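You operate a simulated robot arm through the tools that you are given. There is no shell and no other tool.

You run a simulated two-armed robot. Do the job below in one go: nothing can be reset, and whatever is moved stays where it is left.

Task
Wipe the grey block clean, then dab blue paint over its panel.
Fine: leave it in the block holder; pad and dauber go back, blue cover closed. Set down upright: wiping pad, blue dauber. Where these are worked on the way, their far stop is far enough and under half their travel is too little: blue cover. A coat counts when it lies all over at full strength: go over it till it gets no stronger. What is to be rubbed or washed off counts as gone when no trace of it is left.

It is judged by the outcome, as a careful person would: the job done as asked, and still so three seconds after it is handed in. It fails if anything else is knocked over, pushed out of place, dropped, spilled or broken. A push-on lid holds only when it is set on centred and level and pressed home; a screw cap is set on level and turned clockwise until tight.

Robot
Two 7-joint arms with two-finger parallel grippers on one trunk that stands fixed in place. Base frame: the origin is at the foot of the trunk, x ahead of it, y to its left, z up. Readings come in m, rad, newtons and seconds.
The left shoulder is at [0.07, 0.156, 1.08], the right one opposite. Payload 3.91 kg a hand.
The tool frame of a hand sits at the grasp point between the pads (the TCP): z along the fingers, y along the line on which they close. The tips reach 0.03 m beyond it. Largest opening 0.11 m; finger width 0.02, thickness 0.01; the body of the gripper, 0.048 by 0.112 m, starts 0.055 m behind the TCP.
Orientation is told as [roll, pitch, yaw] about the base's x, y, z axes, in that order, counted from this pose: with the fingers straight down and closing along the base's y, the tool's x points along the base's -x, its y along +y and its z along -z.

Tools
- The arms move only by the tool jog_arm. It takes "left_series", "right_series" or both (then of equal length, played together; a hand with none holds still); each is a list that holds one entry, the list of rows, each a list of 7 numbers: the shift along the tool's x, y, z in cm, then the turn, a rotation vector about the tool's x, y, z in rad, then the closure, from 0 (fully open) to 1 (shut). In form: [[[dx, dy, dz, ax, ay, az, fingers], ...]]. A call has 1 to 20 rows; each row shifts and turns the commanded pose from where the row before left it, along the tool's axes as they then stand. Each row takes 0.2 s and may step no farther than 0.05 m and 0.15 rad from the row before; otherwise, or with a gripper value out of range, the whole call is refused. A pose out of reach is approached as far as the arm can. The call stops where the force on the tool passes 50 N (or 10 N more than at its start, if that is more) or the arm is blocked; 0.2 s more then pass. Each finger travels about 0.108 m/s and halts on what it meets, pressing with about 26 N; the grip force reading is that of the motor and also rises with nothing between the fingers. The clock runs only during rows and for 0.2 s after the last one: add rows that do not move to give the fingers time. The reply holds the time, the measured pose of the TCP, the force on the tool along the base axes, the opening and the grip force, in the units named above and with some noise, with the torque about the TCP (base axes, N m) and any sound that the robot's microphone picked up.
- Cameras (640 x 400 px; columns grow to the right, rows downward): "scene" is now at [0.1242, 0.0386, 1.3377]; the picture's right is [0.49, -0.87, 0.00], its down [-0.31, -0.17, -0.93] and it looks along [0.82, 0.46, -0.36] (base axes); focal length 340 px, centre (320, 200). "left" rides on the left gripper at [0.072, -0.017, -0.103] in its tool frame; the picture's right is [0.23, 0.97, 0.00], its down [-0.76, 0.18, -0.62] and it looks along [-0.61, 0.14, 0.78] (tool axes); focal length 222 px, centre (320, 200). "right" rides on the right gripper at [0.072, 0.017, -0.103] in its tool frame; the picture's right is [-0.23, 0.97, 0.00], its down [-0.76, -0.18, -0.62] and it looks along [-0.61, -0.14, 0.78] (tool axes); focal length 222 px, centre (320, 200).
- camera(camera): a new picture of that camera. The clock stands still meanwhile.
- slide_trunk(by): slides the trunk up (or, below 0, down) by that many m; the arms and the scene camera ride with it, the base frame stays. It gives what a move gives, with no picture.
- head_to(pan, tilt): turns the head with the scene camera to pan (to the left, within 1.501 rad either way) and tilt (down, from -0.506 to 1.204), counted from straight ahead of the robot. It gives what a move gives.
- locate(camera, pixels): for up to 12 pixels [column, row] of the newest picture of that camera ("zoom" is the newest enlarged one), the place [x, y, z] in the base frame of the surface seen there, good to about 0.002 m, but the place of the scene camera against the robot may be out by one fixed shift of up to 0.018 m in any direction. The clock stands still meanwhile.
- zoom(camera, box): a new picture of the part [left, top, right, bottom] of that camera's present view, enlarged. The clock stands still meanwhile.
- finish_job(): hands the job in; it is judged then, once.

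Unless the task says otherwise, let go and move clear before handing in.

The tools are called after "Emit:" as name(argument=value, ...) on one line, values as JSON. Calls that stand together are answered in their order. jog_arm: Moves the arms, as the interface text tells. Its arguments: {"type":"object","properties":{"left_series":{"type":"array","items":{"type":"array","items":{"type":"array","items":{"type":"number"}}}},"right_series":{"type":"array","items":{"type":"array","items":{"type":"array","items":{"type":"number"}}}}},"required":[]} The other tools are called the same way: slide_trunk (by) slides the trunk up or down; head_to (pan, tilt) turns the head that bears the scene camera; camera (camera) takes a picture; locate (camera, pixels) gives the place of the surface under pixels of a picture; zoom (camera, box) takes an enlarged picture of a part of a camera's view; finish_job () hands the job in.

At the start:

```text
t: 0.0
left_position: [0.506, 0.539, 1.2298]
left_tcp_rot: [0.0, 0.0, -0.001]
left_force: [0.4, -0.7, 0.8]
left_moment: [-0.02, -0.02, -0.01]
left_gripper_width: 0.1101
left_grip_force: 0.0
right_position: [0.7291, 0.1183, 1.2114]
right_tcp_rot: [0.002, -0.001, -0.001]
right_force: [0.1, -0.5, 0.1]
right_moment: [-0.02, -0.04, 0.0]
right_gripper_width: 0.1099
right_grip_force: 0.1
trunk travel left (down, up): [-0.525, 0.415]
head pan, tilt: [0.51, 0.367]
```

scene: 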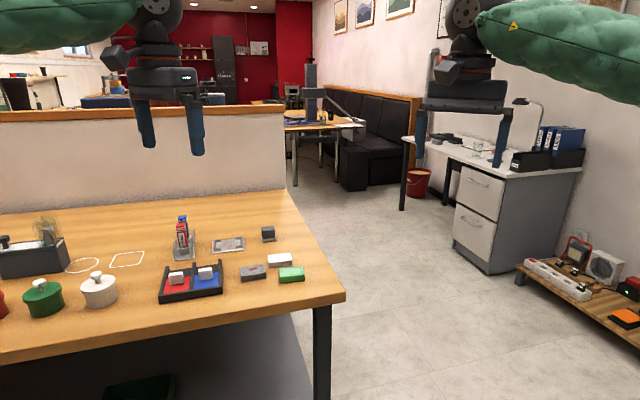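
right: 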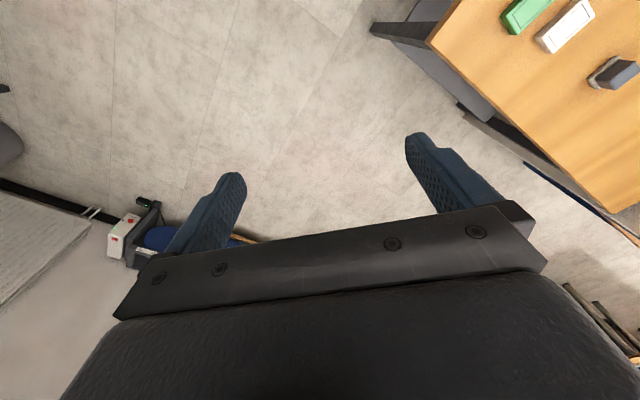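
left: 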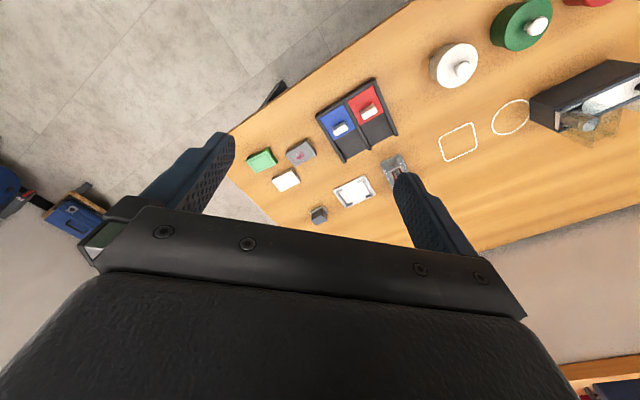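

The scene shows a table with red/blue tray covers (around px 190,280), a dauber stand (183,240), a holder (228,244), and blocks (253,272 grey; 280,260 white; 291,274 green). I'll zoom in on them.

Emit:
zoom(camera="scene", box=[150, 200, 320, 306])

Emit:
zoom(camera="left", box=[220, 60, 420, 240])

Emit:
zoom(camera="scene", box=[0, 200, 170, 320])

```text
3.76 times, centred on (235, 253) of scene
```

zoom: 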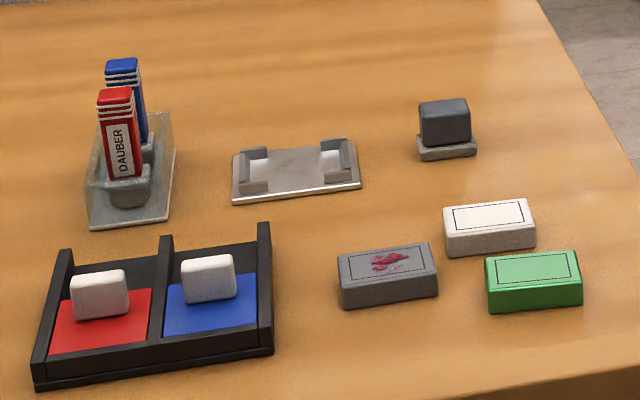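

```text
2.22 times, centred on (320, 150) of left
```

zoom: 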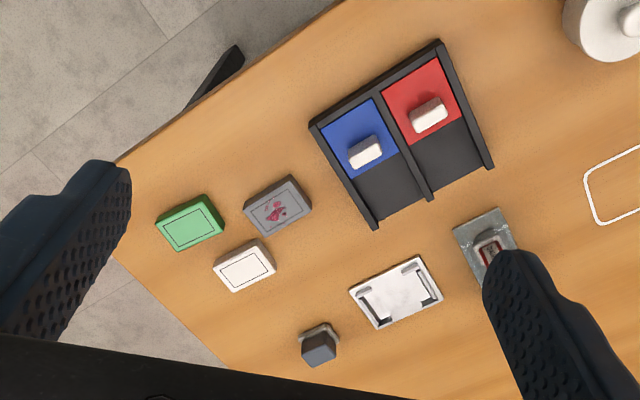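

```text
3.33 times, centred on (85, 260) of scene
```

zoom: 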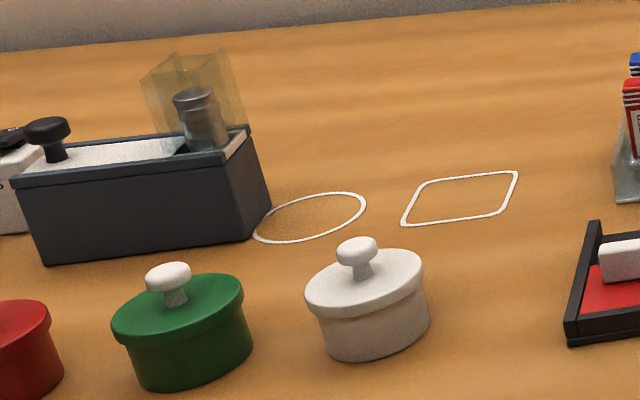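

The zoom shows the soiled grey block, silver holder with corner brackets, the wiping pad (dark handle on grey base), the dauber stand and the tray with sliding covers. I'll locate these with both scene and left cameras to compare.

Emit:
locate(camera="left", pixels=[[300, 152], [286, 180], [262, 160], [352, 191], [319, 214], [394, 165], [341, 128], [370, 112], [356, 117], [260, 135], [338, 119], [385, 130]])

Emit:
locate(camera="scene", pixels=[[253, 270], [280, 260], [291, 272], [228, 244], [268, 232], [183, 223], [205, 270], [176, 278], [182, 216], [208, 282], [180, 255], [250, 240]])

```text
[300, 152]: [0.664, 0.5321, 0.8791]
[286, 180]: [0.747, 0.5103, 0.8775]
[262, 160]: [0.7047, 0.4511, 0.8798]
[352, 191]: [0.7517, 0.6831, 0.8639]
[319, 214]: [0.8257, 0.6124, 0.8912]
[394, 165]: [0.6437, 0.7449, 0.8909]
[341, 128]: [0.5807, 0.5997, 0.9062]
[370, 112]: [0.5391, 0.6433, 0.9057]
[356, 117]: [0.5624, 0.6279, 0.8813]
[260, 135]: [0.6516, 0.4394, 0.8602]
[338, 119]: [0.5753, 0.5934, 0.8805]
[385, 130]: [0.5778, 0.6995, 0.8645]
```

```text
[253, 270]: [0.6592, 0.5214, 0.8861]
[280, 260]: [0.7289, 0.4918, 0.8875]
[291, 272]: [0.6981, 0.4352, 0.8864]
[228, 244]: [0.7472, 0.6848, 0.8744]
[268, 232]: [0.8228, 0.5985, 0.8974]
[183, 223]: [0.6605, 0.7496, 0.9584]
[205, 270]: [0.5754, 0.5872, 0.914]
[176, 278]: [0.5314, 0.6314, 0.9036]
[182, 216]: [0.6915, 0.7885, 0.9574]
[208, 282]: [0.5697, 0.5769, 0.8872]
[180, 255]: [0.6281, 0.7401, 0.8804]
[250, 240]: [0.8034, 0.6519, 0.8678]
```

Left camera puts the table at z≈0.860, block top ≈0.879, and the scene camera is off by about 1 cm. I'll bring the left hand lower and closer for better views.

Emit:
jog_arm(left_series=[[[1.4, 2.0, 3.75, 0, 0, 0, 0], [1.4, 2.0, 3.75, 0, 0, 0, 0], [1.4, 2.0, 3.75, 0, 0, 0, 0], [1.4, 2.0, 3.75, 0, 0, 0, 0], [0, 0, 0, 0, 0, 0, 0]]])

Emit:
camera(camera="left")

Emit:
camera(camera="scene")

```text
t: 1.2
left_position: [0.4498, 0.617, 1.081]
left_tcp_rot: [0.002, 0.0, 0.0]
left_force: [0.5, -0.1, 0.3]
left_moment: [0.01, -0.04, -0.01]
left_gripper_width: 0.1097
left_grip_force: 0.0
right_position: [0.7305, 0.1177, 1.2126]
right_tcp_rot: [-0.001, -0.002, 0.001]
right_force: [0.9, -0.2, -0.8]
right_moment: [-0.01, 0.01, 0.01]
right_gripper_width: 0.1098
right_grip_force: 0.1
trunk travel left (down, up): [-0.525, 0.415]
head pan, tilt: [0.51, 0.367]
```

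```text
taken
```

left: 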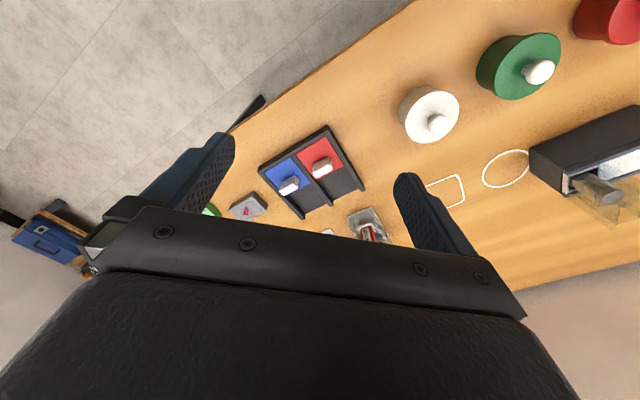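

```text
taken
```

scene: 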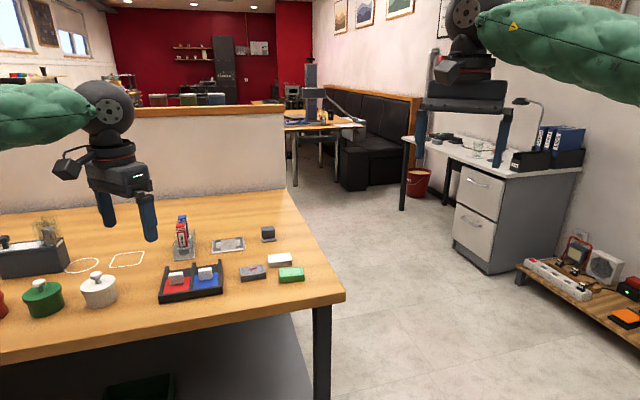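

The gripper body hides everything forward, so I need the hand farther forward over the objects. I'll move it to about (0.65, 0.62, 1.08).

Emit:
jog_arm(left_series=[[[-4, 0, 0, 0, 0, 0, 0], [-4, 0, 0, 0, 0, 0, 0], [-4, 0, 0, 0, 0, 0, 0], [-4, 0, 0, 0, 0, 0, 0], [-4, 0, 0, 0, 0, 0, 0], [0, 0, 0, 0, 0, 0, 0]]])

Emit:
camera(camera="left")

Emit:
zoom(camera="left", box=[200, 0, 440, 240])

```text
t: 2.6
left_position: [0.6499, 0.6191, 1.0751]
left_tcp_rot: [-0.002, 0.001, 0.0]
left_force: [-0.2, -0.1, -1.4]
left_moment: [-0.02, 0.01, 0.01]
left_gripper_width: 0.1098
left_grip_force: 0.0
right_position: [0.7321, 0.1194, 1.2103]
right_tcp_rot: [0.0, 0.003, 0.001]
right_force: [0.0, -0.8, -0.4]
right_moment: [-0.03, 0.0, 0.03]
right_gripper_width: 0.1101
right_grip_force: 0.2
trunk travel left (down, up): [-0.525, 0.415]
head pan, tilt: [0.51, 0.367]
```

```text
taken
```

left: 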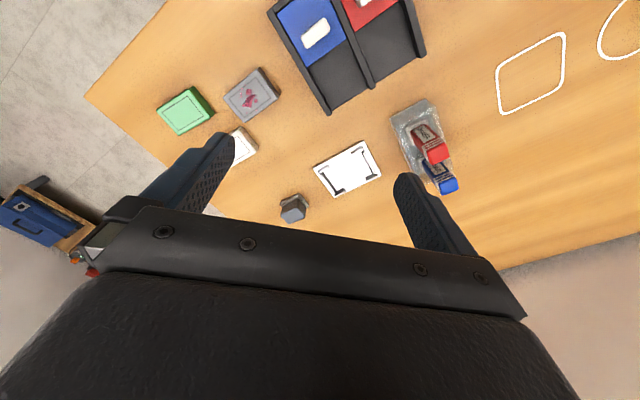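

```text
1.67 times, centred on (320, 120) of left
```

zoom: 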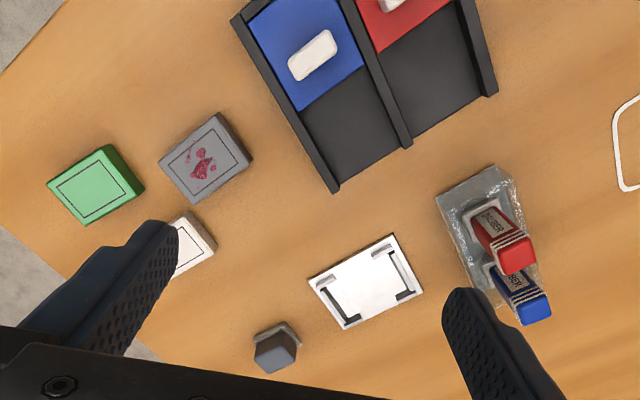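

Good view: block, holder, daubers, pad and tray. I'll locate key corners for orientations.

Emit:
locate(camera="zoom", pixels=[[159, 160], [215, 115], [249, 158], [197, 204], [308, 280], [394, 236], [423, 291], [342, 329], [277, 345], [260, 336], [286, 360], [312, 54]])

Emit:
locate(camera="zoom", pixels=[[298, 68], [328, 40], [248, 22], [302, 108], [365, 66], [335, 190], [410, 143], [518, 258], [540, 312], [437, 200], [510, 168], [495, 88]])

Emit:
zoom(camera="left", box=[370, 80, 480, 200])

Emit:
zoom(camera="left", box=[260, 120, 400, 230])

```text
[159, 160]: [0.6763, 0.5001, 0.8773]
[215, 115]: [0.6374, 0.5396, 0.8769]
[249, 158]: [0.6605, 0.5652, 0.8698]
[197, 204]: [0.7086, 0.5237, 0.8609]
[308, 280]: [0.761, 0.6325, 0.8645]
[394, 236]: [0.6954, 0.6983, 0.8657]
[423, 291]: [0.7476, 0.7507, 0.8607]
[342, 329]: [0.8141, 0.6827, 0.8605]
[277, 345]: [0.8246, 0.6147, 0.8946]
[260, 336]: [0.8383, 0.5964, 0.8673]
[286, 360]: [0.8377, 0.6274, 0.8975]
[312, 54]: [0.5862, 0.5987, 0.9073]
```

```text
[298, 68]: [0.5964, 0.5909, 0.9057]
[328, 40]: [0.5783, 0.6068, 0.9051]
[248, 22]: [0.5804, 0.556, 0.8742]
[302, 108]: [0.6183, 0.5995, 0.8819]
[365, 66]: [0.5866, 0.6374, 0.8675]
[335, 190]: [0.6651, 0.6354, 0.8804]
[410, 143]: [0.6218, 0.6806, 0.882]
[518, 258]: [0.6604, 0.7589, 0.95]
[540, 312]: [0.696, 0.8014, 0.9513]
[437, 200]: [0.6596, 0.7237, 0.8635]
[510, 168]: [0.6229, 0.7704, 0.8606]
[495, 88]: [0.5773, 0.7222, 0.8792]
```

```text
3.33 times, centred on (425, 140) of left
```

zoom: 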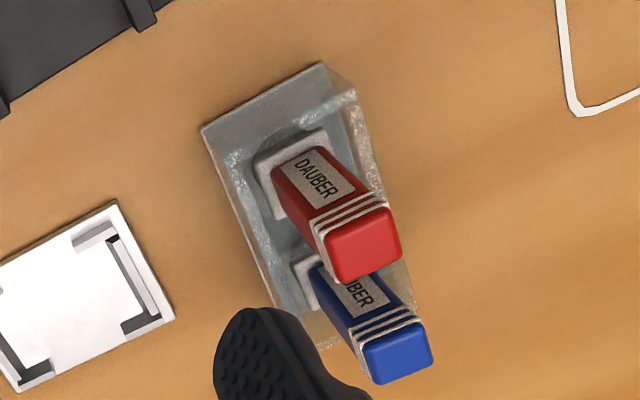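

```text
3.64 times, centred on (330, 175) of left
```

zoom: 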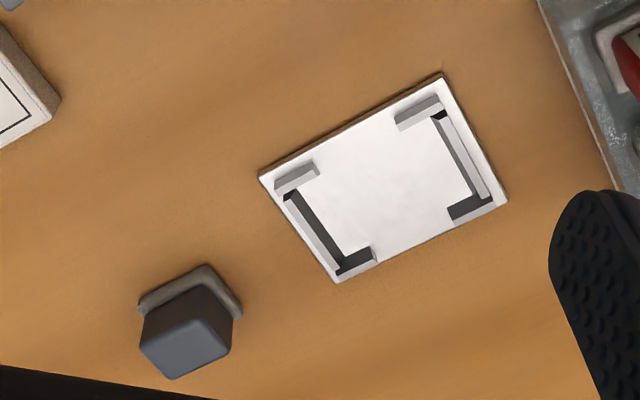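

The holder, block and tray are all turned about 45° in plan (holder centre ≈(0.754, 0.691)). I'll yaw the hand -45° and hover above the grey block to measure it.

Emit:
jog_arm(left_series=[[[0, 0, 0, 0, 0, 0.131, 0], [0, 0, 0, 0, 0, 0.131, 0], [0, 0, 0, 0, 0, 0.131, 0], [0, 0, 0, 0, 0, 0.131, 0], [0, 0, 0, 0, 0, 0.131, 0], [0, 0, 0, 0, 0, 0.131, 0.36], [-2.2, -1.86, 2, 0, 0, 0, 0.36], [-2.2, -1.86, 2, 0, 0, 0, 0.36], [-2.2, -1.86, 2, 0, 0, 0, 0.36], [0, 0, 0, 0, 0, 0, 0.36]]])

Emit:
camera(camera="left")

Emit:
camera(camera="scene")

```text
t: 4.8
left_position: [0.6567, 0.532, 1.018]
left_tcp_rot: [0.001, 0.0, -0.784]
left_force: [-0.3, -0.2, 0.1]
left_moment: [-0.01, 0.02, 0.0]
left_gripper_width: 0.0705
left_grip_force: 0.1
right_position: [0.7295, 0.1194, 1.2115]
right_tcp_rot: [0.0, -0.001, 0.0]
right_force: [-0.1, 1.0, 0.4]
right_moment: [-0.01, -0.02, 0.01]
right_gripper_width: 0.1098
right_grip_force: 0.0
trunk travel left (down, up): [-0.525, 0.415]
head pan, tilt: [0.51, 0.367]
```

```text
taken
```

left: 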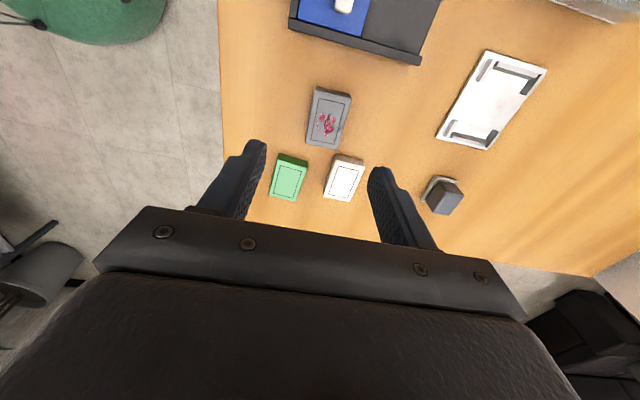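

```text
taken
```

scene: 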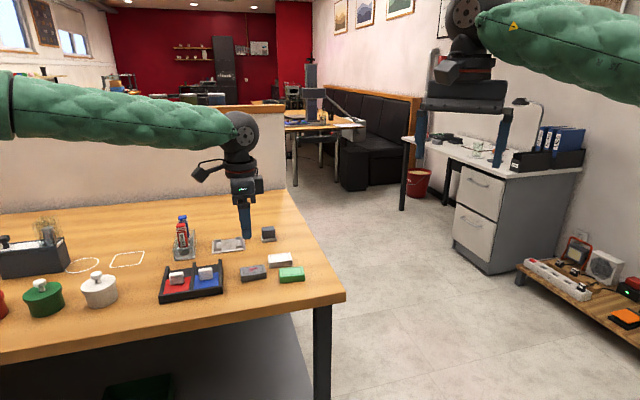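

The block appears at (328,118) in the left view, nearly aligned. Zoom to locate its corners and the holder's.

Emit:
zoom(camera="left", box=[290, 75, 370, 155])

Emit:
locate(camera="left", pixels=[[317, 89], [349, 95], [338, 147], [308, 141], [487, 51], [545, 68], [488, 149], [437, 136], [425, 190], [462, 190], [335, 157], [362, 162]])

```text
5.00 times, centred on (330, 115) of left
```

zoom: 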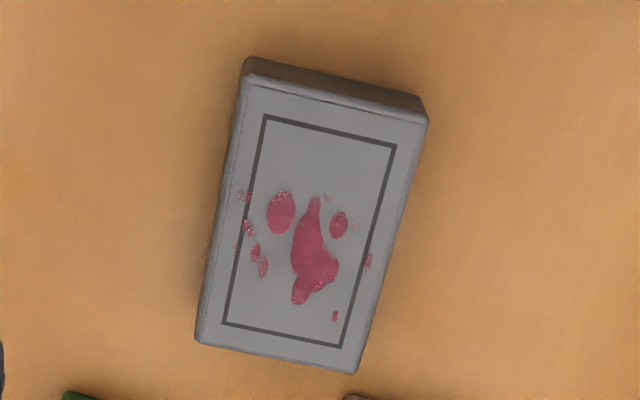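

```text
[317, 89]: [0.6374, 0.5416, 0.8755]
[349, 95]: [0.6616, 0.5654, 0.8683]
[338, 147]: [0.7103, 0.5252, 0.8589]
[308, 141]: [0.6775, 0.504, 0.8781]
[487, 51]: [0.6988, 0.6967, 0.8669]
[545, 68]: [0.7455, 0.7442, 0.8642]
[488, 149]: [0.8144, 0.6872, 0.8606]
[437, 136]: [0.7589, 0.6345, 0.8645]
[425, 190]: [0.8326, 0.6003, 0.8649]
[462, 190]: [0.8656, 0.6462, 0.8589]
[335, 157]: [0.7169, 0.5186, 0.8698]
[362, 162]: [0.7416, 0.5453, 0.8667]
```

The stain covers part of the panel and slightly beyond its frame at zoom (240,195). I'll locate panel frame and block-top corners in the zoom.

Emit:
locate(camera="zoom", pixels=[[266, 117], [396, 147], [341, 347], [223, 323], [248, 84], [424, 122], [358, 366], [200, 338], [250, 62], [420, 100], [305, 230], [412, 110]])

Emit:
zoom(camera="left", box=[410, 40, 550, 220])

```text
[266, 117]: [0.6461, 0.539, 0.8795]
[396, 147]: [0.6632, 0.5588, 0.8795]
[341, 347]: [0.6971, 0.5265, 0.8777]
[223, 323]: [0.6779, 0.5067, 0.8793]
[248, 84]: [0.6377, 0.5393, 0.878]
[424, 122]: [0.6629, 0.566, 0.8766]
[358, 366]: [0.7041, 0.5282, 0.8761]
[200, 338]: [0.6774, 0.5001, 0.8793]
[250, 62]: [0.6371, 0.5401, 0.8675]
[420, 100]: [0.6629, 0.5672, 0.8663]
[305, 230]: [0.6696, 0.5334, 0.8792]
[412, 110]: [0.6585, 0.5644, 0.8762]
```

```text
2.22 times, centred on (480, 130) of left
```

zoom: 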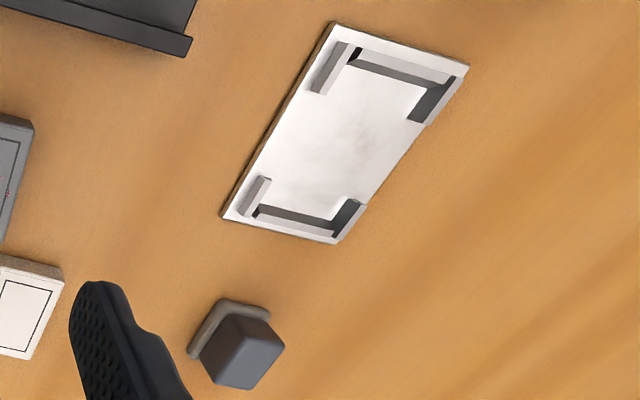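

Block is ~0.058×0.039 m centred (0.6705,0.533), aligned within ~1° with the hand. Zooming in on holder brackets for the inner pocket.

Emit:
zoom(camera="left", box=[430, 40, 560, 160])

```text
3.33 times, centred on (495, 100) of left
```

zoom: 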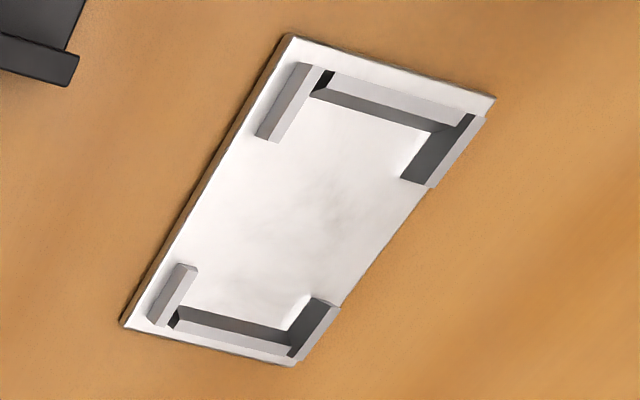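

Emit:
locate(camera="zoom", pixels=[[291, 38], [495, 98], [297, 362], [123, 324], [318, 98], [430, 126], [275, 128], [405, 170], [178, 305], [308, 315], [180, 268], [285, 345]])

Emit:
locate(camera="zoom", pixels=[[300, 85], [340, 88], [440, 120], [460, 140], [325, 320], [240, 325], [195, 312], [165, 300], [250, 200], [350, 150], [330, 100], [165, 310]])

```text
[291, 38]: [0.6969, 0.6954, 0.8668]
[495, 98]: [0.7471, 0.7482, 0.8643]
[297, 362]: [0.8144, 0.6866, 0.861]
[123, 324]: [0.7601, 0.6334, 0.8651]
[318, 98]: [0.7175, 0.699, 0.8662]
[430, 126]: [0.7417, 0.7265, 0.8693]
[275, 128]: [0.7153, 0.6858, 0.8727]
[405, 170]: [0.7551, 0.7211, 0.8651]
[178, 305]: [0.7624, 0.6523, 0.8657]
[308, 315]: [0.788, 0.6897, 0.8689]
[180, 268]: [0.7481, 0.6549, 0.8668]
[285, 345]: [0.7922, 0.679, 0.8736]
```

```text
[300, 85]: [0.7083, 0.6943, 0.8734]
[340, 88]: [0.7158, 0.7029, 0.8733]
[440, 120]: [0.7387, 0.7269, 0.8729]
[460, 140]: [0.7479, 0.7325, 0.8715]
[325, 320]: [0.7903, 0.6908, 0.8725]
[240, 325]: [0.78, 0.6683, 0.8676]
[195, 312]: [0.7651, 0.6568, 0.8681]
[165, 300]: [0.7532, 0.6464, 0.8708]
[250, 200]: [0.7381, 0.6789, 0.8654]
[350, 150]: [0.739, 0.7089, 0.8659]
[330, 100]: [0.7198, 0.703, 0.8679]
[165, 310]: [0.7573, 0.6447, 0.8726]
```

The pocket inner half-sizes are ≈0.0325×0.0215 m about (0.7545, 0.691), open at the middle of the long sides, so gripping the block's short sides fits. I'll descend over the block and check before closing.

Emit:
jog_arm(left_series=[[[-0.9, 0.98, 0, 0, 0, 0, 0.36], [0, 0, 4, 0, 0, 0, 0.36], [0, 0, 4, 0, 0, 0, 0.36], [0, 0, 0, 0, 0, 0, 0.36]]])

Emit:
camera(camera="left")

Emit:
zoom(camera="scene", box=[200, 200, 330, 300])

```text
t: 5.8
left_position: [0.6703, 0.5333, 0.9383]
left_tcp_rot: [0.0, 0.001, -0.786]
left_force: [0.0, 0.9, 0.8]
left_moment: [0.04, -0.02, -0.03]
left_gripper_width: 0.0708
left_grip_force: 0.1
right_position: [0.7286, 0.1193, 1.2121]
right_tcp_rot: [0.001, -0.001, 0.0]
right_force: [-0.3, 0.2, -1.0]
right_moment: [0.01, 0.03, -0.02]
right_gripper_width: 0.1099
right_grip_force: 0.1
trunk travel left (down, up): [-0.525, 0.415]
head pan, tilt: [0.51, 0.367]
```

```text
taken
```

left: 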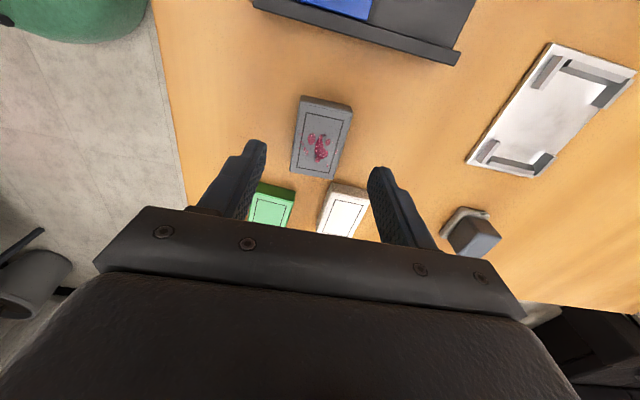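

```text
4.00 times, centred on (265, 250) of scene
```

zoom: 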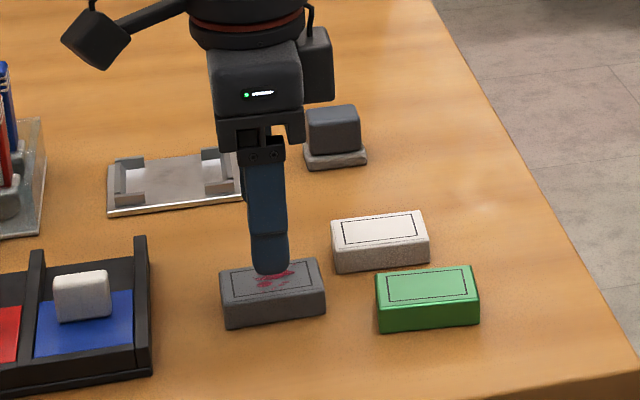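

Block sits centred below the fingers (pixel 322,138 matches the projected grasp line). Descend and grip it.

Emit:
jog_arm(left_series=[[[0, 0, 2.3, 0, 0, 0, 0.36], [0, 0, 2.2, 0, 0, 0, 0.36], [0, 0, 0, 0, 0, 0, 0.6], [0, 0, 0, 0, 0, 0, 0.8], [0, 0, 0, 0, 0, 0, 0.8], [0, 0, 0, 0, 0, 0, 0.8]]])

Emit:
zoom(camera="scene", box=[200, 200, 330, 300])

```text
t: 7.2
left_position: [0.6685, 0.5334, 0.8932]
left_tcp_rot: [0.0, 0.001, -0.785]
left_force: [0.0, -1.1, 0.2]
left_moment: [0.01, 0.02, 0.04]
left_gripper_width: 0.0386
left_grip_force: 26.1
right_position: [0.7304, 0.1176, 1.2117]
right_tcp_rot: [0.0, 0.0, 0.0]
right_force: [-0.9, -0.3, -0.2]
right_moment: [0.01, 0.0, -0.03]
right_gripper_width: 0.11
right_grip_force: 0.0
trunk travel left (down, up): [-0.525, 0.415]
head pan, tilt: [0.51, 0.367]
```

```text
4.00 times, centred on (265, 250) of scene
```

zoom: 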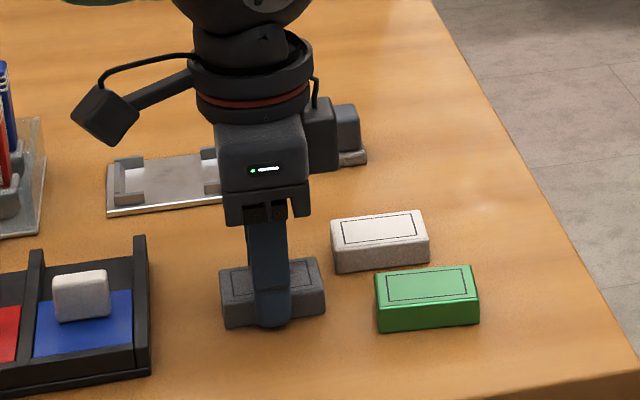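

Block gripped (width 0.0386, 26 N). Lift and carry it above the holder.

Emit:
jog_arm(left_series=[[[0, 0, -2, 0, 0, 0, 0.8], [0, 0, -3, 0, 0, 0, 0.8], [0, 0, -3, 0, 0, 0, 0.8], [1.04, 3.416, 0, 0, 0, 0, 0.8], [1.04, 3.416, 0, 0, 0, 0, 0.8], [1.04, 3.416, 0, 0, 0, 0, 0.8], [1.04, 3.416, 0, 0, 0, 0, 0.8], [1.04, 3.416, 0, 0, 0, 0, 0.8], [0, 0, 0, 0, 0, 0, 0.8]]])

Emit:
camera(camera="left")

Emit:
zoom(camera="scene", box=[170, 190, 300, 290])

```text
t: 9.2
left_position: [0.7556, 0.6885, 0.9748]
left_tcp_rot: [-0.001, 0.0, -0.786]
left_force: [0.4, 0.3, -0.5]
left_moment: [-0.04, -0.01, 0.03]
left_gripper_width: 0.0391
left_grip_force: 25.8
right_position: [0.7299, 0.118, 1.2127]
right_tcp_rot: [0.0, 0.001, -0.001]
right_force: [0.1, 0.0, -0.2]
right_moment: [-0.01, 0.0, -0.02]
right_gripper_width: 0.11
right_grip_force: 0.1
trunk travel left (down, up): [-0.525, 0.415]
head pan, tilt: [0.51, 0.367]
```

```text
taken
```

left: 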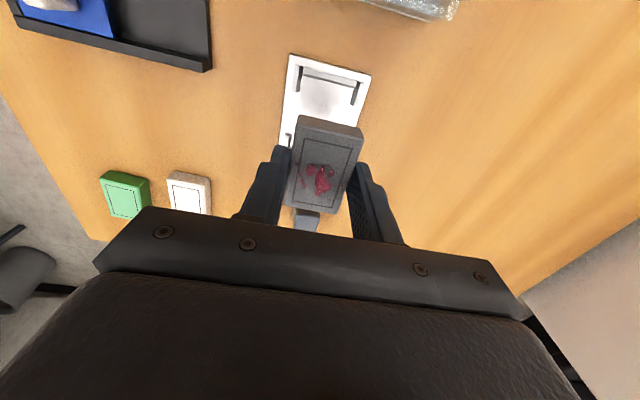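

```text
4.00 times, centred on (235, 240) of scene
```

zoom: 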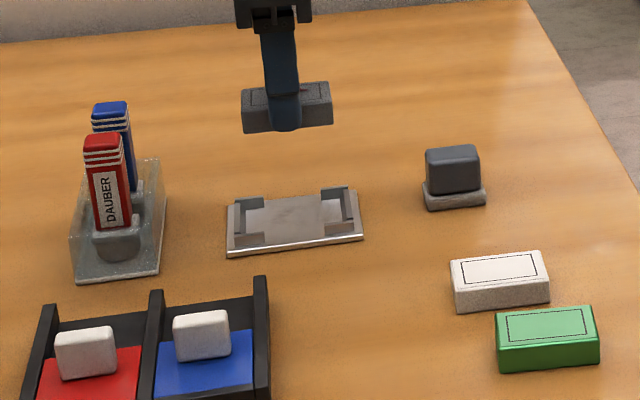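

Block is held over the holder. I'll verify the block centre against holder in the hand view.

Emit:
zoom(camera="left", box=[260, 40, 400, 220])

```text
2.22 times, centred on (330, 130) of left
```

zoom: 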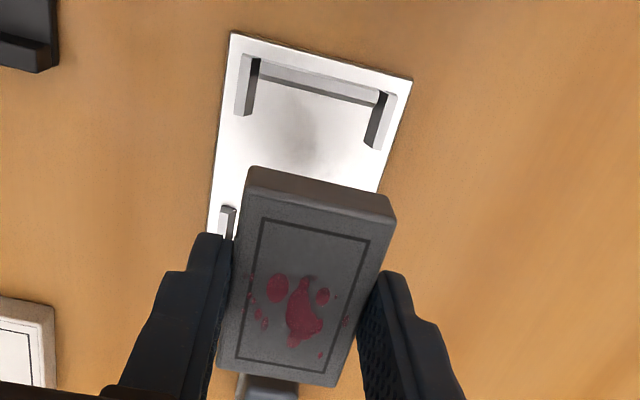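

Emit:
locate(camera="zoom", pixels=[[264, 219], [369, 240], [326, 371], [238, 352], [250, 172], [392, 218], [231, 38], [411, 82], [262, 66], [380, 96], [252, 100], [370, 130]])

```text
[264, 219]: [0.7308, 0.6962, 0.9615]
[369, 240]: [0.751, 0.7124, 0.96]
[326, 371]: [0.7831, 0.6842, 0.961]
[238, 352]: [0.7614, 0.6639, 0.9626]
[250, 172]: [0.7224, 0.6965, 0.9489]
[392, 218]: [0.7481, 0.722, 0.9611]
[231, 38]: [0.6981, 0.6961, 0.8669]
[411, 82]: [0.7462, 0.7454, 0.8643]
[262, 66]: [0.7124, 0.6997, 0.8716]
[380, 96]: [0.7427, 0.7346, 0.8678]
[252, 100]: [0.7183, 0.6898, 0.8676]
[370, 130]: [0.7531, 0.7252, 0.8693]
```

Block centre is (0.7566, 0.6892), about 3 mm short along the holder's long axis. I'll shift +0.3 cm along tool x and lower to just above the brackets.

Emit:
jog_arm(left_series=[[[0.3, -0.05, 0, 0, 0, 0, 0.8], [0, 0, 3, 0, 0, 0, 0.8], [0, 0, 3, 0, 0, 0, 0.8], [0, 0, 0.4, 0, 0, 0, 0.8], [0, 0, 0, 0, 0, 0, 0.8]]])

Emit:
zoom(camera="left", box=[260, 60, 400, 220])

Emit:
zoom(camera="scene", box=[190, 215, 270, 275])

```text
t: 10.4
left_position: [0.7516, 0.6915, 0.91]
left_tcp_rot: [-0.001, 0.0, -0.785]
left_force: [-0.6, -0.5, -0.7]
left_moment: [-0.04, 0.0, 0.0]
left_gripper_width: 0.039
left_grip_force: 26.0
right_position: [0.7304, 0.1191, 1.2119]
right_tcp_rot: [0.0, 0.0, 0.001]
right_force: [-0.1, 0.3, 0.3]
right_moment: [0.0, 0.02, -0.03]
right_gripper_width: 0.1099
right_grip_force: 0.0
trunk travel left (down, up): [-0.525, 0.415]
head pan, tilt: [0.51, 0.367]
```

```text
2.50 times, centred on (330, 140) of left
```

zoom: 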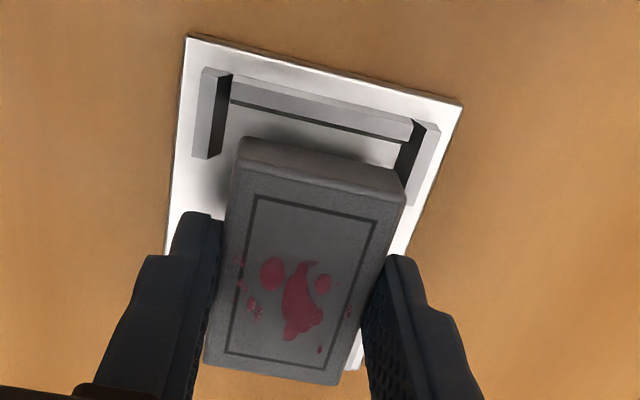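

```text
6.67 times, centred on (230, 245) of scene
```

zoom: 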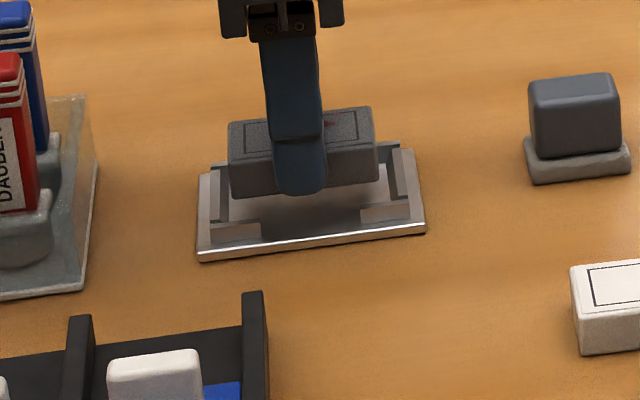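

I'll locate the block's bottom edge corners and the bracket inner edges to check lateral offset.

Emit:
locate(camera="zoom", pixels=[[246, 143], [396, 171], [246, 165], [398, 196], [212, 110], [228, 90], [410, 150], [428, 150], [320, 105], [320, 125], [255, 200], [373, 225]])

Emit:
zoom(camera="left", box=[290, 70, 370, 150])

```text
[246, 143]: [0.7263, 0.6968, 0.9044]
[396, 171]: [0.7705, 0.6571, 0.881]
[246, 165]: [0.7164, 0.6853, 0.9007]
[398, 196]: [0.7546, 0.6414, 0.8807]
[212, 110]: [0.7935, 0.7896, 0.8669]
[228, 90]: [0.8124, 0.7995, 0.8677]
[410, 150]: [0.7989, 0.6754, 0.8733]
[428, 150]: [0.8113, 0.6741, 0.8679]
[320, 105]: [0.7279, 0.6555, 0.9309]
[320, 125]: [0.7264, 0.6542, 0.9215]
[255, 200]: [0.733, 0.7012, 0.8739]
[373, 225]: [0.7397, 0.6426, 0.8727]
```

```text
5.00 times, centred on (330, 110) of left
```

zoom: 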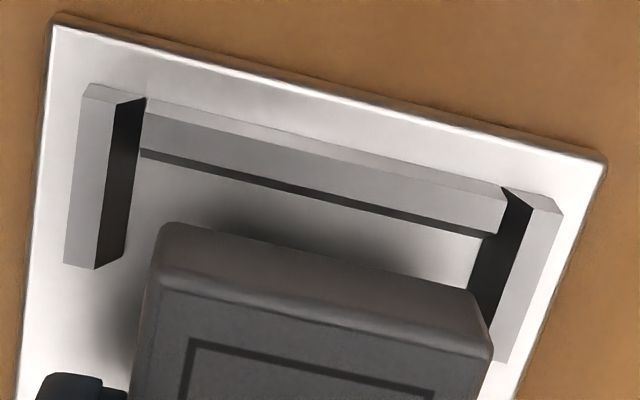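

That locate used the scene zoom; now the newest zoom is the left one, so I redo it there.

Emit:
locate(camera="zoom", pixels=[[170, 230], [462, 290], [165, 268], [485, 335], [90, 180], [108, 180], [122, 180], [535, 250], [512, 240], [490, 270], [320, 175], [320, 200]])

```text
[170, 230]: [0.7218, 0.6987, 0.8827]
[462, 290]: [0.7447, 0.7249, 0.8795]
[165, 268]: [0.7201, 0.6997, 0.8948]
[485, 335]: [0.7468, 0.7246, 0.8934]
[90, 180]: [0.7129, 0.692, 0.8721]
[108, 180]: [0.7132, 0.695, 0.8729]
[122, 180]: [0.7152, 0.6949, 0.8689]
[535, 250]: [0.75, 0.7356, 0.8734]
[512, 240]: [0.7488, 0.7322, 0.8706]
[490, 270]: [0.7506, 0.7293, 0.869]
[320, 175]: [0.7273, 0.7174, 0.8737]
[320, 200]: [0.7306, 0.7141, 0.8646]
```

Block is centred in u (±0.018 inside brackets at ±0.025) and its end at v=0.030 is inside the wall at 0.033. Lower onto the plate.

Emit:
jog_arm(left_series=[[[0, 0, 0.6, 0, 0, 0, 0.8], [0, 0, 0.2, 0, 0, 0, 0.8], [0, 0, 0.1, 0, 0, 0, 0.8], [0, 0, 0, 0, 0, 0, 0.8]]])

Emit:
zoom(camera="scene", box=[190, 215, 270, 275])

```text
t: 11.4
left_position: [0.7516, 0.6923, 0.9022]
left_tcp_rot: [0.0, 0.0, -0.784]
left_force: [-0.1, 0.1, -0.4]
left_moment: [-0.02, 0.02, 0.0]
left_gripper_width: 0.0392
left_grip_force: 26.2
right_position: [0.7308, 0.1187, 1.2109]
right_tcp_rot: [-0.001, 0.001, 0.0]
right_force: [-0.6, -0.3, -0.2]
right_moment: [-0.02, -0.01, -0.01]
right_gripper_width: 0.11
right_grip_force: 0.0
trunk travel left (down, up): [-0.525, 0.415]
head pan, tilt: [0.51, 0.367]
```

```text
6.67 times, centred on (230, 245) of scene
```

zoom: 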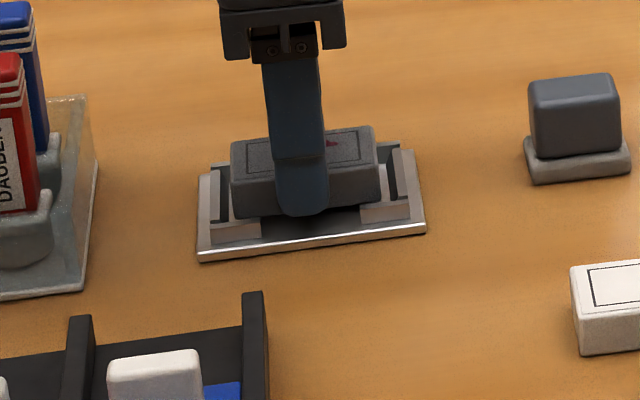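

Still no contact force; a few more 1 mm steps down.

Emit:
jog_arm(left_series=[[[0, 0, 0.1, 0, 0, 0, 0.8], [0, 0, 0.1, 0, 0, 0, 0.8], [0, 0, 0, 0, 0, 0, 0.8]]])

```text
t: 12.2
left_position: [0.7534, 0.6924, 0.8982]
left_tcp_rot: [0.0, 0.0, -0.783]
left_force: [-0.5, 0.6, -0.4]
left_moment: [-0.01, -0.01, 0.0]
left_gripper_width: 0.039
left_grip_force: 25.7
right_position: [0.7306, 0.1187, 1.2117]
right_tcp_rot: [0.002, 0.001, 0.0]
right_force: [0.1, -0.3, 0.6]
right_moment: [-0.02, 0.02, 0.0]
right_gripper_width: 0.11
right_grip_force: 0.1
trunk travel left (down, up): [-0.525, 0.415]
head pan, tilt: [0.51, 0.367]
```

Emit:
jog_arm(left_series=[[[0, 0, 0.1, 0, 0, 0, 0.8], [0, 0, 0, 0, 0, 0, 0.8]]])

Emit:
zoom(camera="scene", box=[190, 215, 270, 275])

```text
t: 12.8
left_position: [0.7514, 0.692, 0.8993]
left_tcp_rot: [0.0, -0.001, -0.786]
left_force: [0.3, 0.8, -0.7]
left_moment: [0.02, 0.01, 0.02]
left_gripper_width: 0.0393
left_grip_force: 26.3
right_position: [0.7299, 0.119, 1.2112]
right_tcp_rot: [0.0, 0.0, 0.0]
right_force: [0.2, 1.6, 0.1]
right_moment: [-0.01, -0.06, -0.01]
right_gripper_width: 0.1099
right_grip_force: 0.1
trunk travel left (down, up): [-0.525, 0.415]
head pan, tilt: [0.51, 0.367]
```

```text
6.67 times, centred on (230, 245) of scene
```

zoom: 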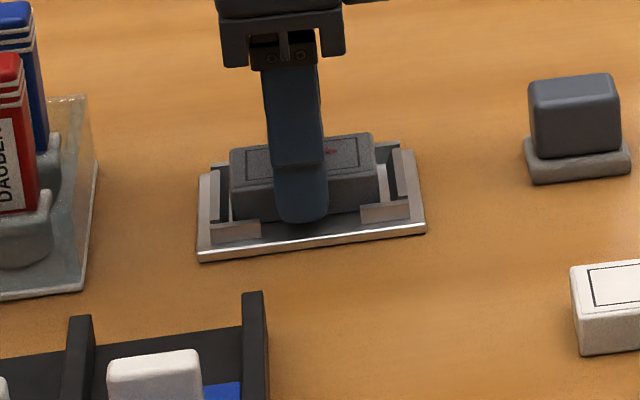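

Emit:
jog_arm(left_series=[[[0, 0, 0.1, 0, 0, 0, 0.8], [0, 0, 0.1, 0, 0, 0, 0.8], [0, 0, 0, 0, 0, 0, 0.8]]])

```text
t: 13.6
left_position: [0.7513, 0.6919, 0.8977]
left_tcp_rot: [0.004, 0.001, -0.787]
left_force: [3.4, 4.7, 13.4]
left_moment: [0.17, 0.04, -0.01]
left_gripper_width: 0.039
left_grip_force: 26.1
right_position: [0.7297, 0.1172, 1.2128]
right_tcp_rot: [0.0, 0.001, 0.001]
right_force: [0.2, -0.4, 0.4]
right_moment: [0.01, 0.01, -0.04]
right_gripper_width: 0.1098
right_grip_force: 0.2
trunk travel left (down, up): [-0.525, 0.415]
head pan, tilt: [0.51, 0.367]
```

Contact (13 N up). Release slightly, then rise.

Emit:
jog_arm(left_series=[[[0, 0, 0, 0, 0, 0, 0.5], [0, 0, 0, 0, 0, 0, 0.5], [0, 0, -3, 0, 0, 0, 0.5], [0, 0, -4, 0, 0, 0, 0.5], [0, 0, -4, 0, 0, 0, 0.5], [0, 0, 0, 0, 0, 0, 0.5]]])

Emit:
camera(camera="left")

Emit:
zoom(camera="scene", box=[190, 215, 290, 290])

```text
t: 15.0
left_position: [0.7515, 0.6904, 1.0049]
left_tcp_rot: [0.0, 0.0, -0.785]
left_force: [0.7, -1.1, 0.0]
left_moment: [-0.03, 0.01, 0.04]
left_gripper_width: 0.0549
left_grip_force: 0.1
right_position: [0.7307, 0.1185, 1.212]
right_tcp_rot: [0.0, 0.0, 0.0]
right_force: [0.3, -0.4, -0.2]
right_moment: [-0.04, 0.0, 0.03]
right_gripper_width: 0.1102
right_grip_force: 0.0
trunk travel left (down, up): [-0.525, 0.415]
head pan, tilt: [0.51, 0.367]
```

```text
taken
```

left: 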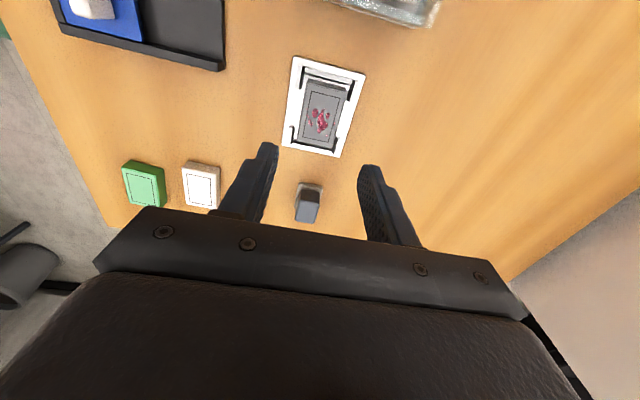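

```text
5.33 times, centred on (240, 252) of scene
```

zoom: 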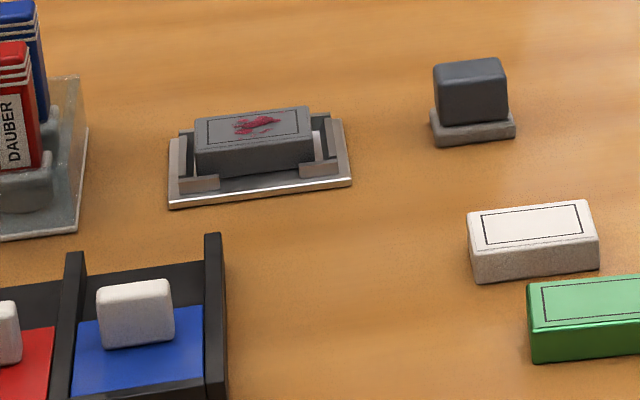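

The block lies in the holder. Zoom in to check seating and measure panel and pad.

Emit:
zoom(camera="left", box=[270, 45, 390, 235])

```text
2.11 times, centred on (330, 140) of left
```

zoom: 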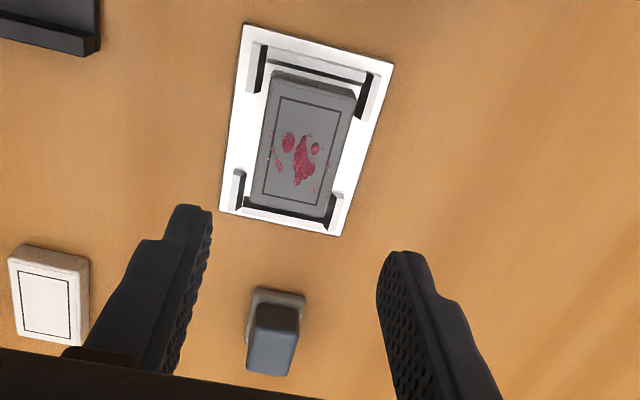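

Emit:
locate(camera="zoom", pixels=[[281, 98], [341, 113], [319, 206], [263, 192], [257, 307], [299, 310], [250, 345], [290, 360], [250, 300], [303, 297], [275, 325], [245, 338]])

Emit:
zoom(camera="left", box=[285, 170, 335, 230])

```text
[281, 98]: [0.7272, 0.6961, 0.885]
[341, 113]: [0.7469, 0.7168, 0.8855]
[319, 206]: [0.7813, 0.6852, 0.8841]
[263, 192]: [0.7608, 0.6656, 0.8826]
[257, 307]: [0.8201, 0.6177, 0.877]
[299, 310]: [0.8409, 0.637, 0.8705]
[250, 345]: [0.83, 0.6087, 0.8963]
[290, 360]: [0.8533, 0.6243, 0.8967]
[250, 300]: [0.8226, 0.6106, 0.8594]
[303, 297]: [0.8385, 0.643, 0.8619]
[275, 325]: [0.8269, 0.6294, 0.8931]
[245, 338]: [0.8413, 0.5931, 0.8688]
```

```text
6.67 times, centred on (310, 200) of left
```

zoom: 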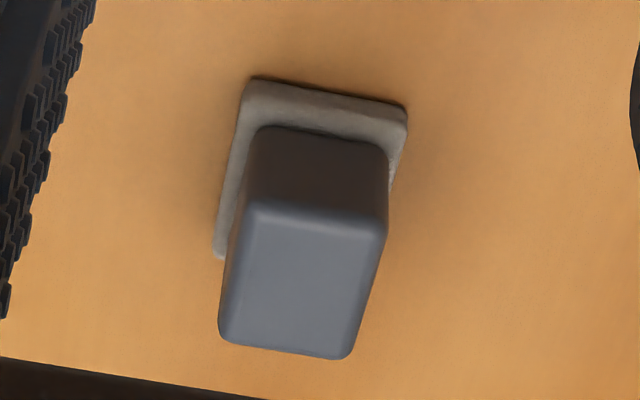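

The panel centre is (0.7541, 0.6909, 0.884). Now locating the wiping pad's base and handle.

Emit:
locate(camera="zoom", pixels=[[250, 90], [400, 115], [220, 250], [262, 132], [380, 150], [250, 215], [380, 230], [345, 350], [226, 335], [305, 280], [310, 180], [395, 160]])

```text
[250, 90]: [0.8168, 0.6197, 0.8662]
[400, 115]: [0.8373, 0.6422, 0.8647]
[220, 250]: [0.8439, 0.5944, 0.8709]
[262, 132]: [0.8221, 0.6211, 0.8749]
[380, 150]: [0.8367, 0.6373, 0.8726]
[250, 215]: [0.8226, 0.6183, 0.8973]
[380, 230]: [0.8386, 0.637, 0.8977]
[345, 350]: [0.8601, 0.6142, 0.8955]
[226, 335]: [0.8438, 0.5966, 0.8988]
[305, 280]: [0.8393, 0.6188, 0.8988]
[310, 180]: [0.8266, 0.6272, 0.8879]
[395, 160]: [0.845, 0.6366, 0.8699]
```

Pad handle: centre (0.8413, 0.6165), top 0.898, ~0.025 wide across u; base top ≈0.871. Move above it.

Emit:
jog_arm(left_series=[[[-3.88, 0.33, 0, 0, 0, 0, 0.5], [-3.88, 0.33, 0, 0, 0, 0, 0.5], [-3.89, 0.32, 0, 0, 0, 0, 0.5], [0, 0, 3, 0, 0, 0, 0.5], [0, 0, 1.5, 0, 0, 0, 0.5], [0, 0, 0, 0, 0, 0, 0.5]]])

Emit:
camera(camera="left")

Emit:
zoom(camera="scene", box=[190, 180, 310, 270])

```text
t: 16.4
left_position: [0.8402, 0.616, 0.9615]
left_tcp_rot: [0.0, 0.0, -0.785]
left_force: [0.0, -0.3, -0.3]
left_moment: [0.0, -0.01, 0.0]
left_gripper_width: 0.0548
left_grip_force: 0.1
right_position: [0.7299, 0.1175, 1.2115]
right_tcp_rot: [0.001, 0.0, 0.0]
right_force: [0.5, 0.2, -0.2]
right_moment: [0.01, -0.01, 0.01]
right_gripper_width: 0.1099
right_grip_force: 0.1
trunk travel left (down, up): [-0.525, 0.415]
head pan, tilt: [0.51, 0.367]
```

```text
taken
```

left: 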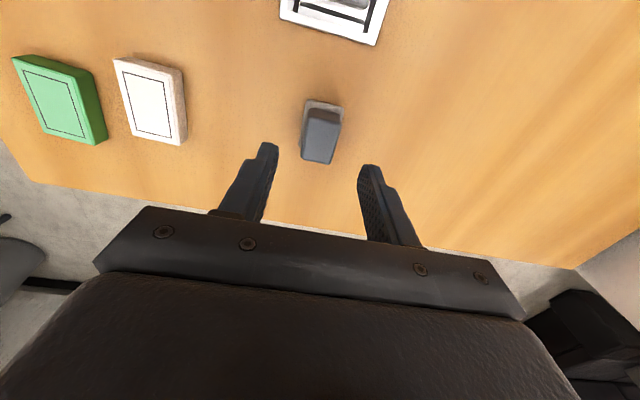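

```text
4.44 times, centred on (250, 225) of scene
```

zoom: 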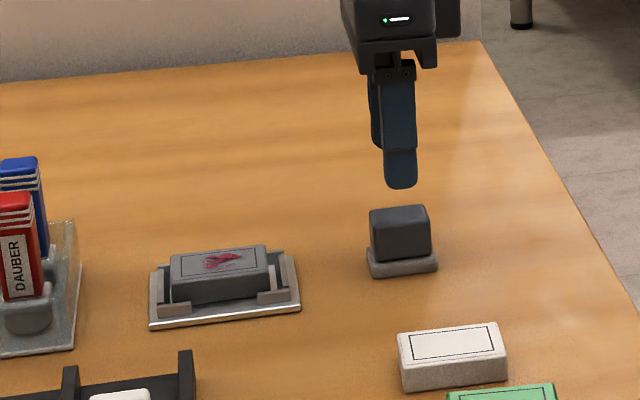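

Reach is fine. Recheck the pad's handle position from this closer view.

Emit:
zoom(camera="left", box=[285, 80, 365, 180])

```text
4.00 times, centred on (325, 130) of left
```

zoom: 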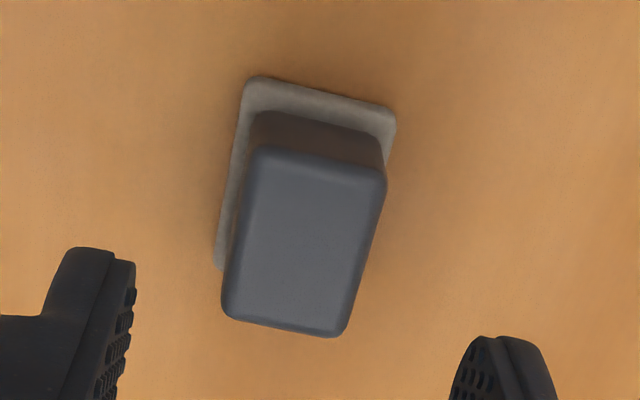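

Emit:
locate(camera="zoom", pixels=[[255, 155], [380, 175], [338, 328], [228, 310], [305, 240], [250, 85], [392, 112], [217, 262], [255, 120], [380, 145], [270, 95], [300, 100]])

```text
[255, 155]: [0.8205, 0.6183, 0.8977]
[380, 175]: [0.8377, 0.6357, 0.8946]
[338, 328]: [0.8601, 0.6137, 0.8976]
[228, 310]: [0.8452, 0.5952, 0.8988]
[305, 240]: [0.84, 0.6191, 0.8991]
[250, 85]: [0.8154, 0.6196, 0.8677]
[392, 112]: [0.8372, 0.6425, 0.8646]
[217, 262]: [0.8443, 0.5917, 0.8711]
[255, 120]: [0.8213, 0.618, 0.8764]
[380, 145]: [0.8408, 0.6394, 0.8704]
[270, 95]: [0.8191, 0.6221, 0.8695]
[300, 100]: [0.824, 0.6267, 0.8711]
```

Aligned. Descend so the tips stop above the pad's base, then grip the handle.

Emit:
jog_arm(left_series=[[[0, 0, 3, 0, 0, 0, 0.5], [0, 0, 2.6, 0, 0, 0, 0.5], [0, 0, 0, 0, 0, 0, 0.7], [0, 0, 0, 0, 0, 0, 0.9], [0, 0, 0, 0, 0, 0, 0.9], [0, 0, 0, 0, 0, 0, 0.9]]])

Emit:
zoom(camera="scene", box=[190, 180, 310, 270])

```text
t: 17.8
left_position: [0.841, 0.6168, 0.9036]
left_tcp_rot: [-0.002, 0.002, -0.786]
left_force: [0.5, 0.1, 0.4]
left_moment: [0.01, -0.03, -0.03]
left_gripper_width: 0.0268
left_grip_force: 25.7
right_position: [0.7295, 0.1183, 1.213]
right_tcp_rot: [0.001, -0.001, 0.001]
right_force: [0.6, 0.0, -0.2]
right_moment: [0.01, -0.01, 0.03]
right_gripper_width: 0.1101
right_grip_force: 0.1
trunk travel left (down, up): [-0.525, 0.415]
head pan, tilt: [0.51, 0.367]
```

```text
4.44 times, centred on (250, 225) of scene
```

zoom: 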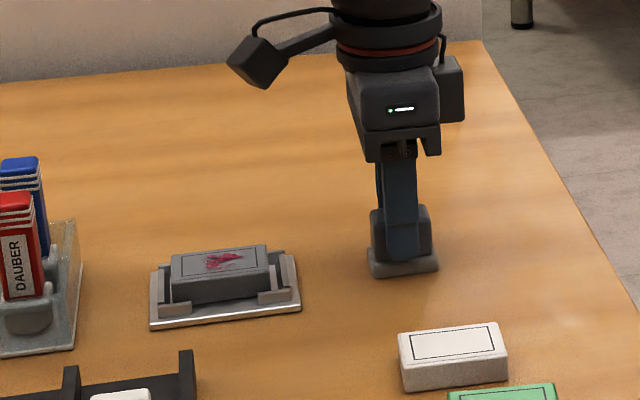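

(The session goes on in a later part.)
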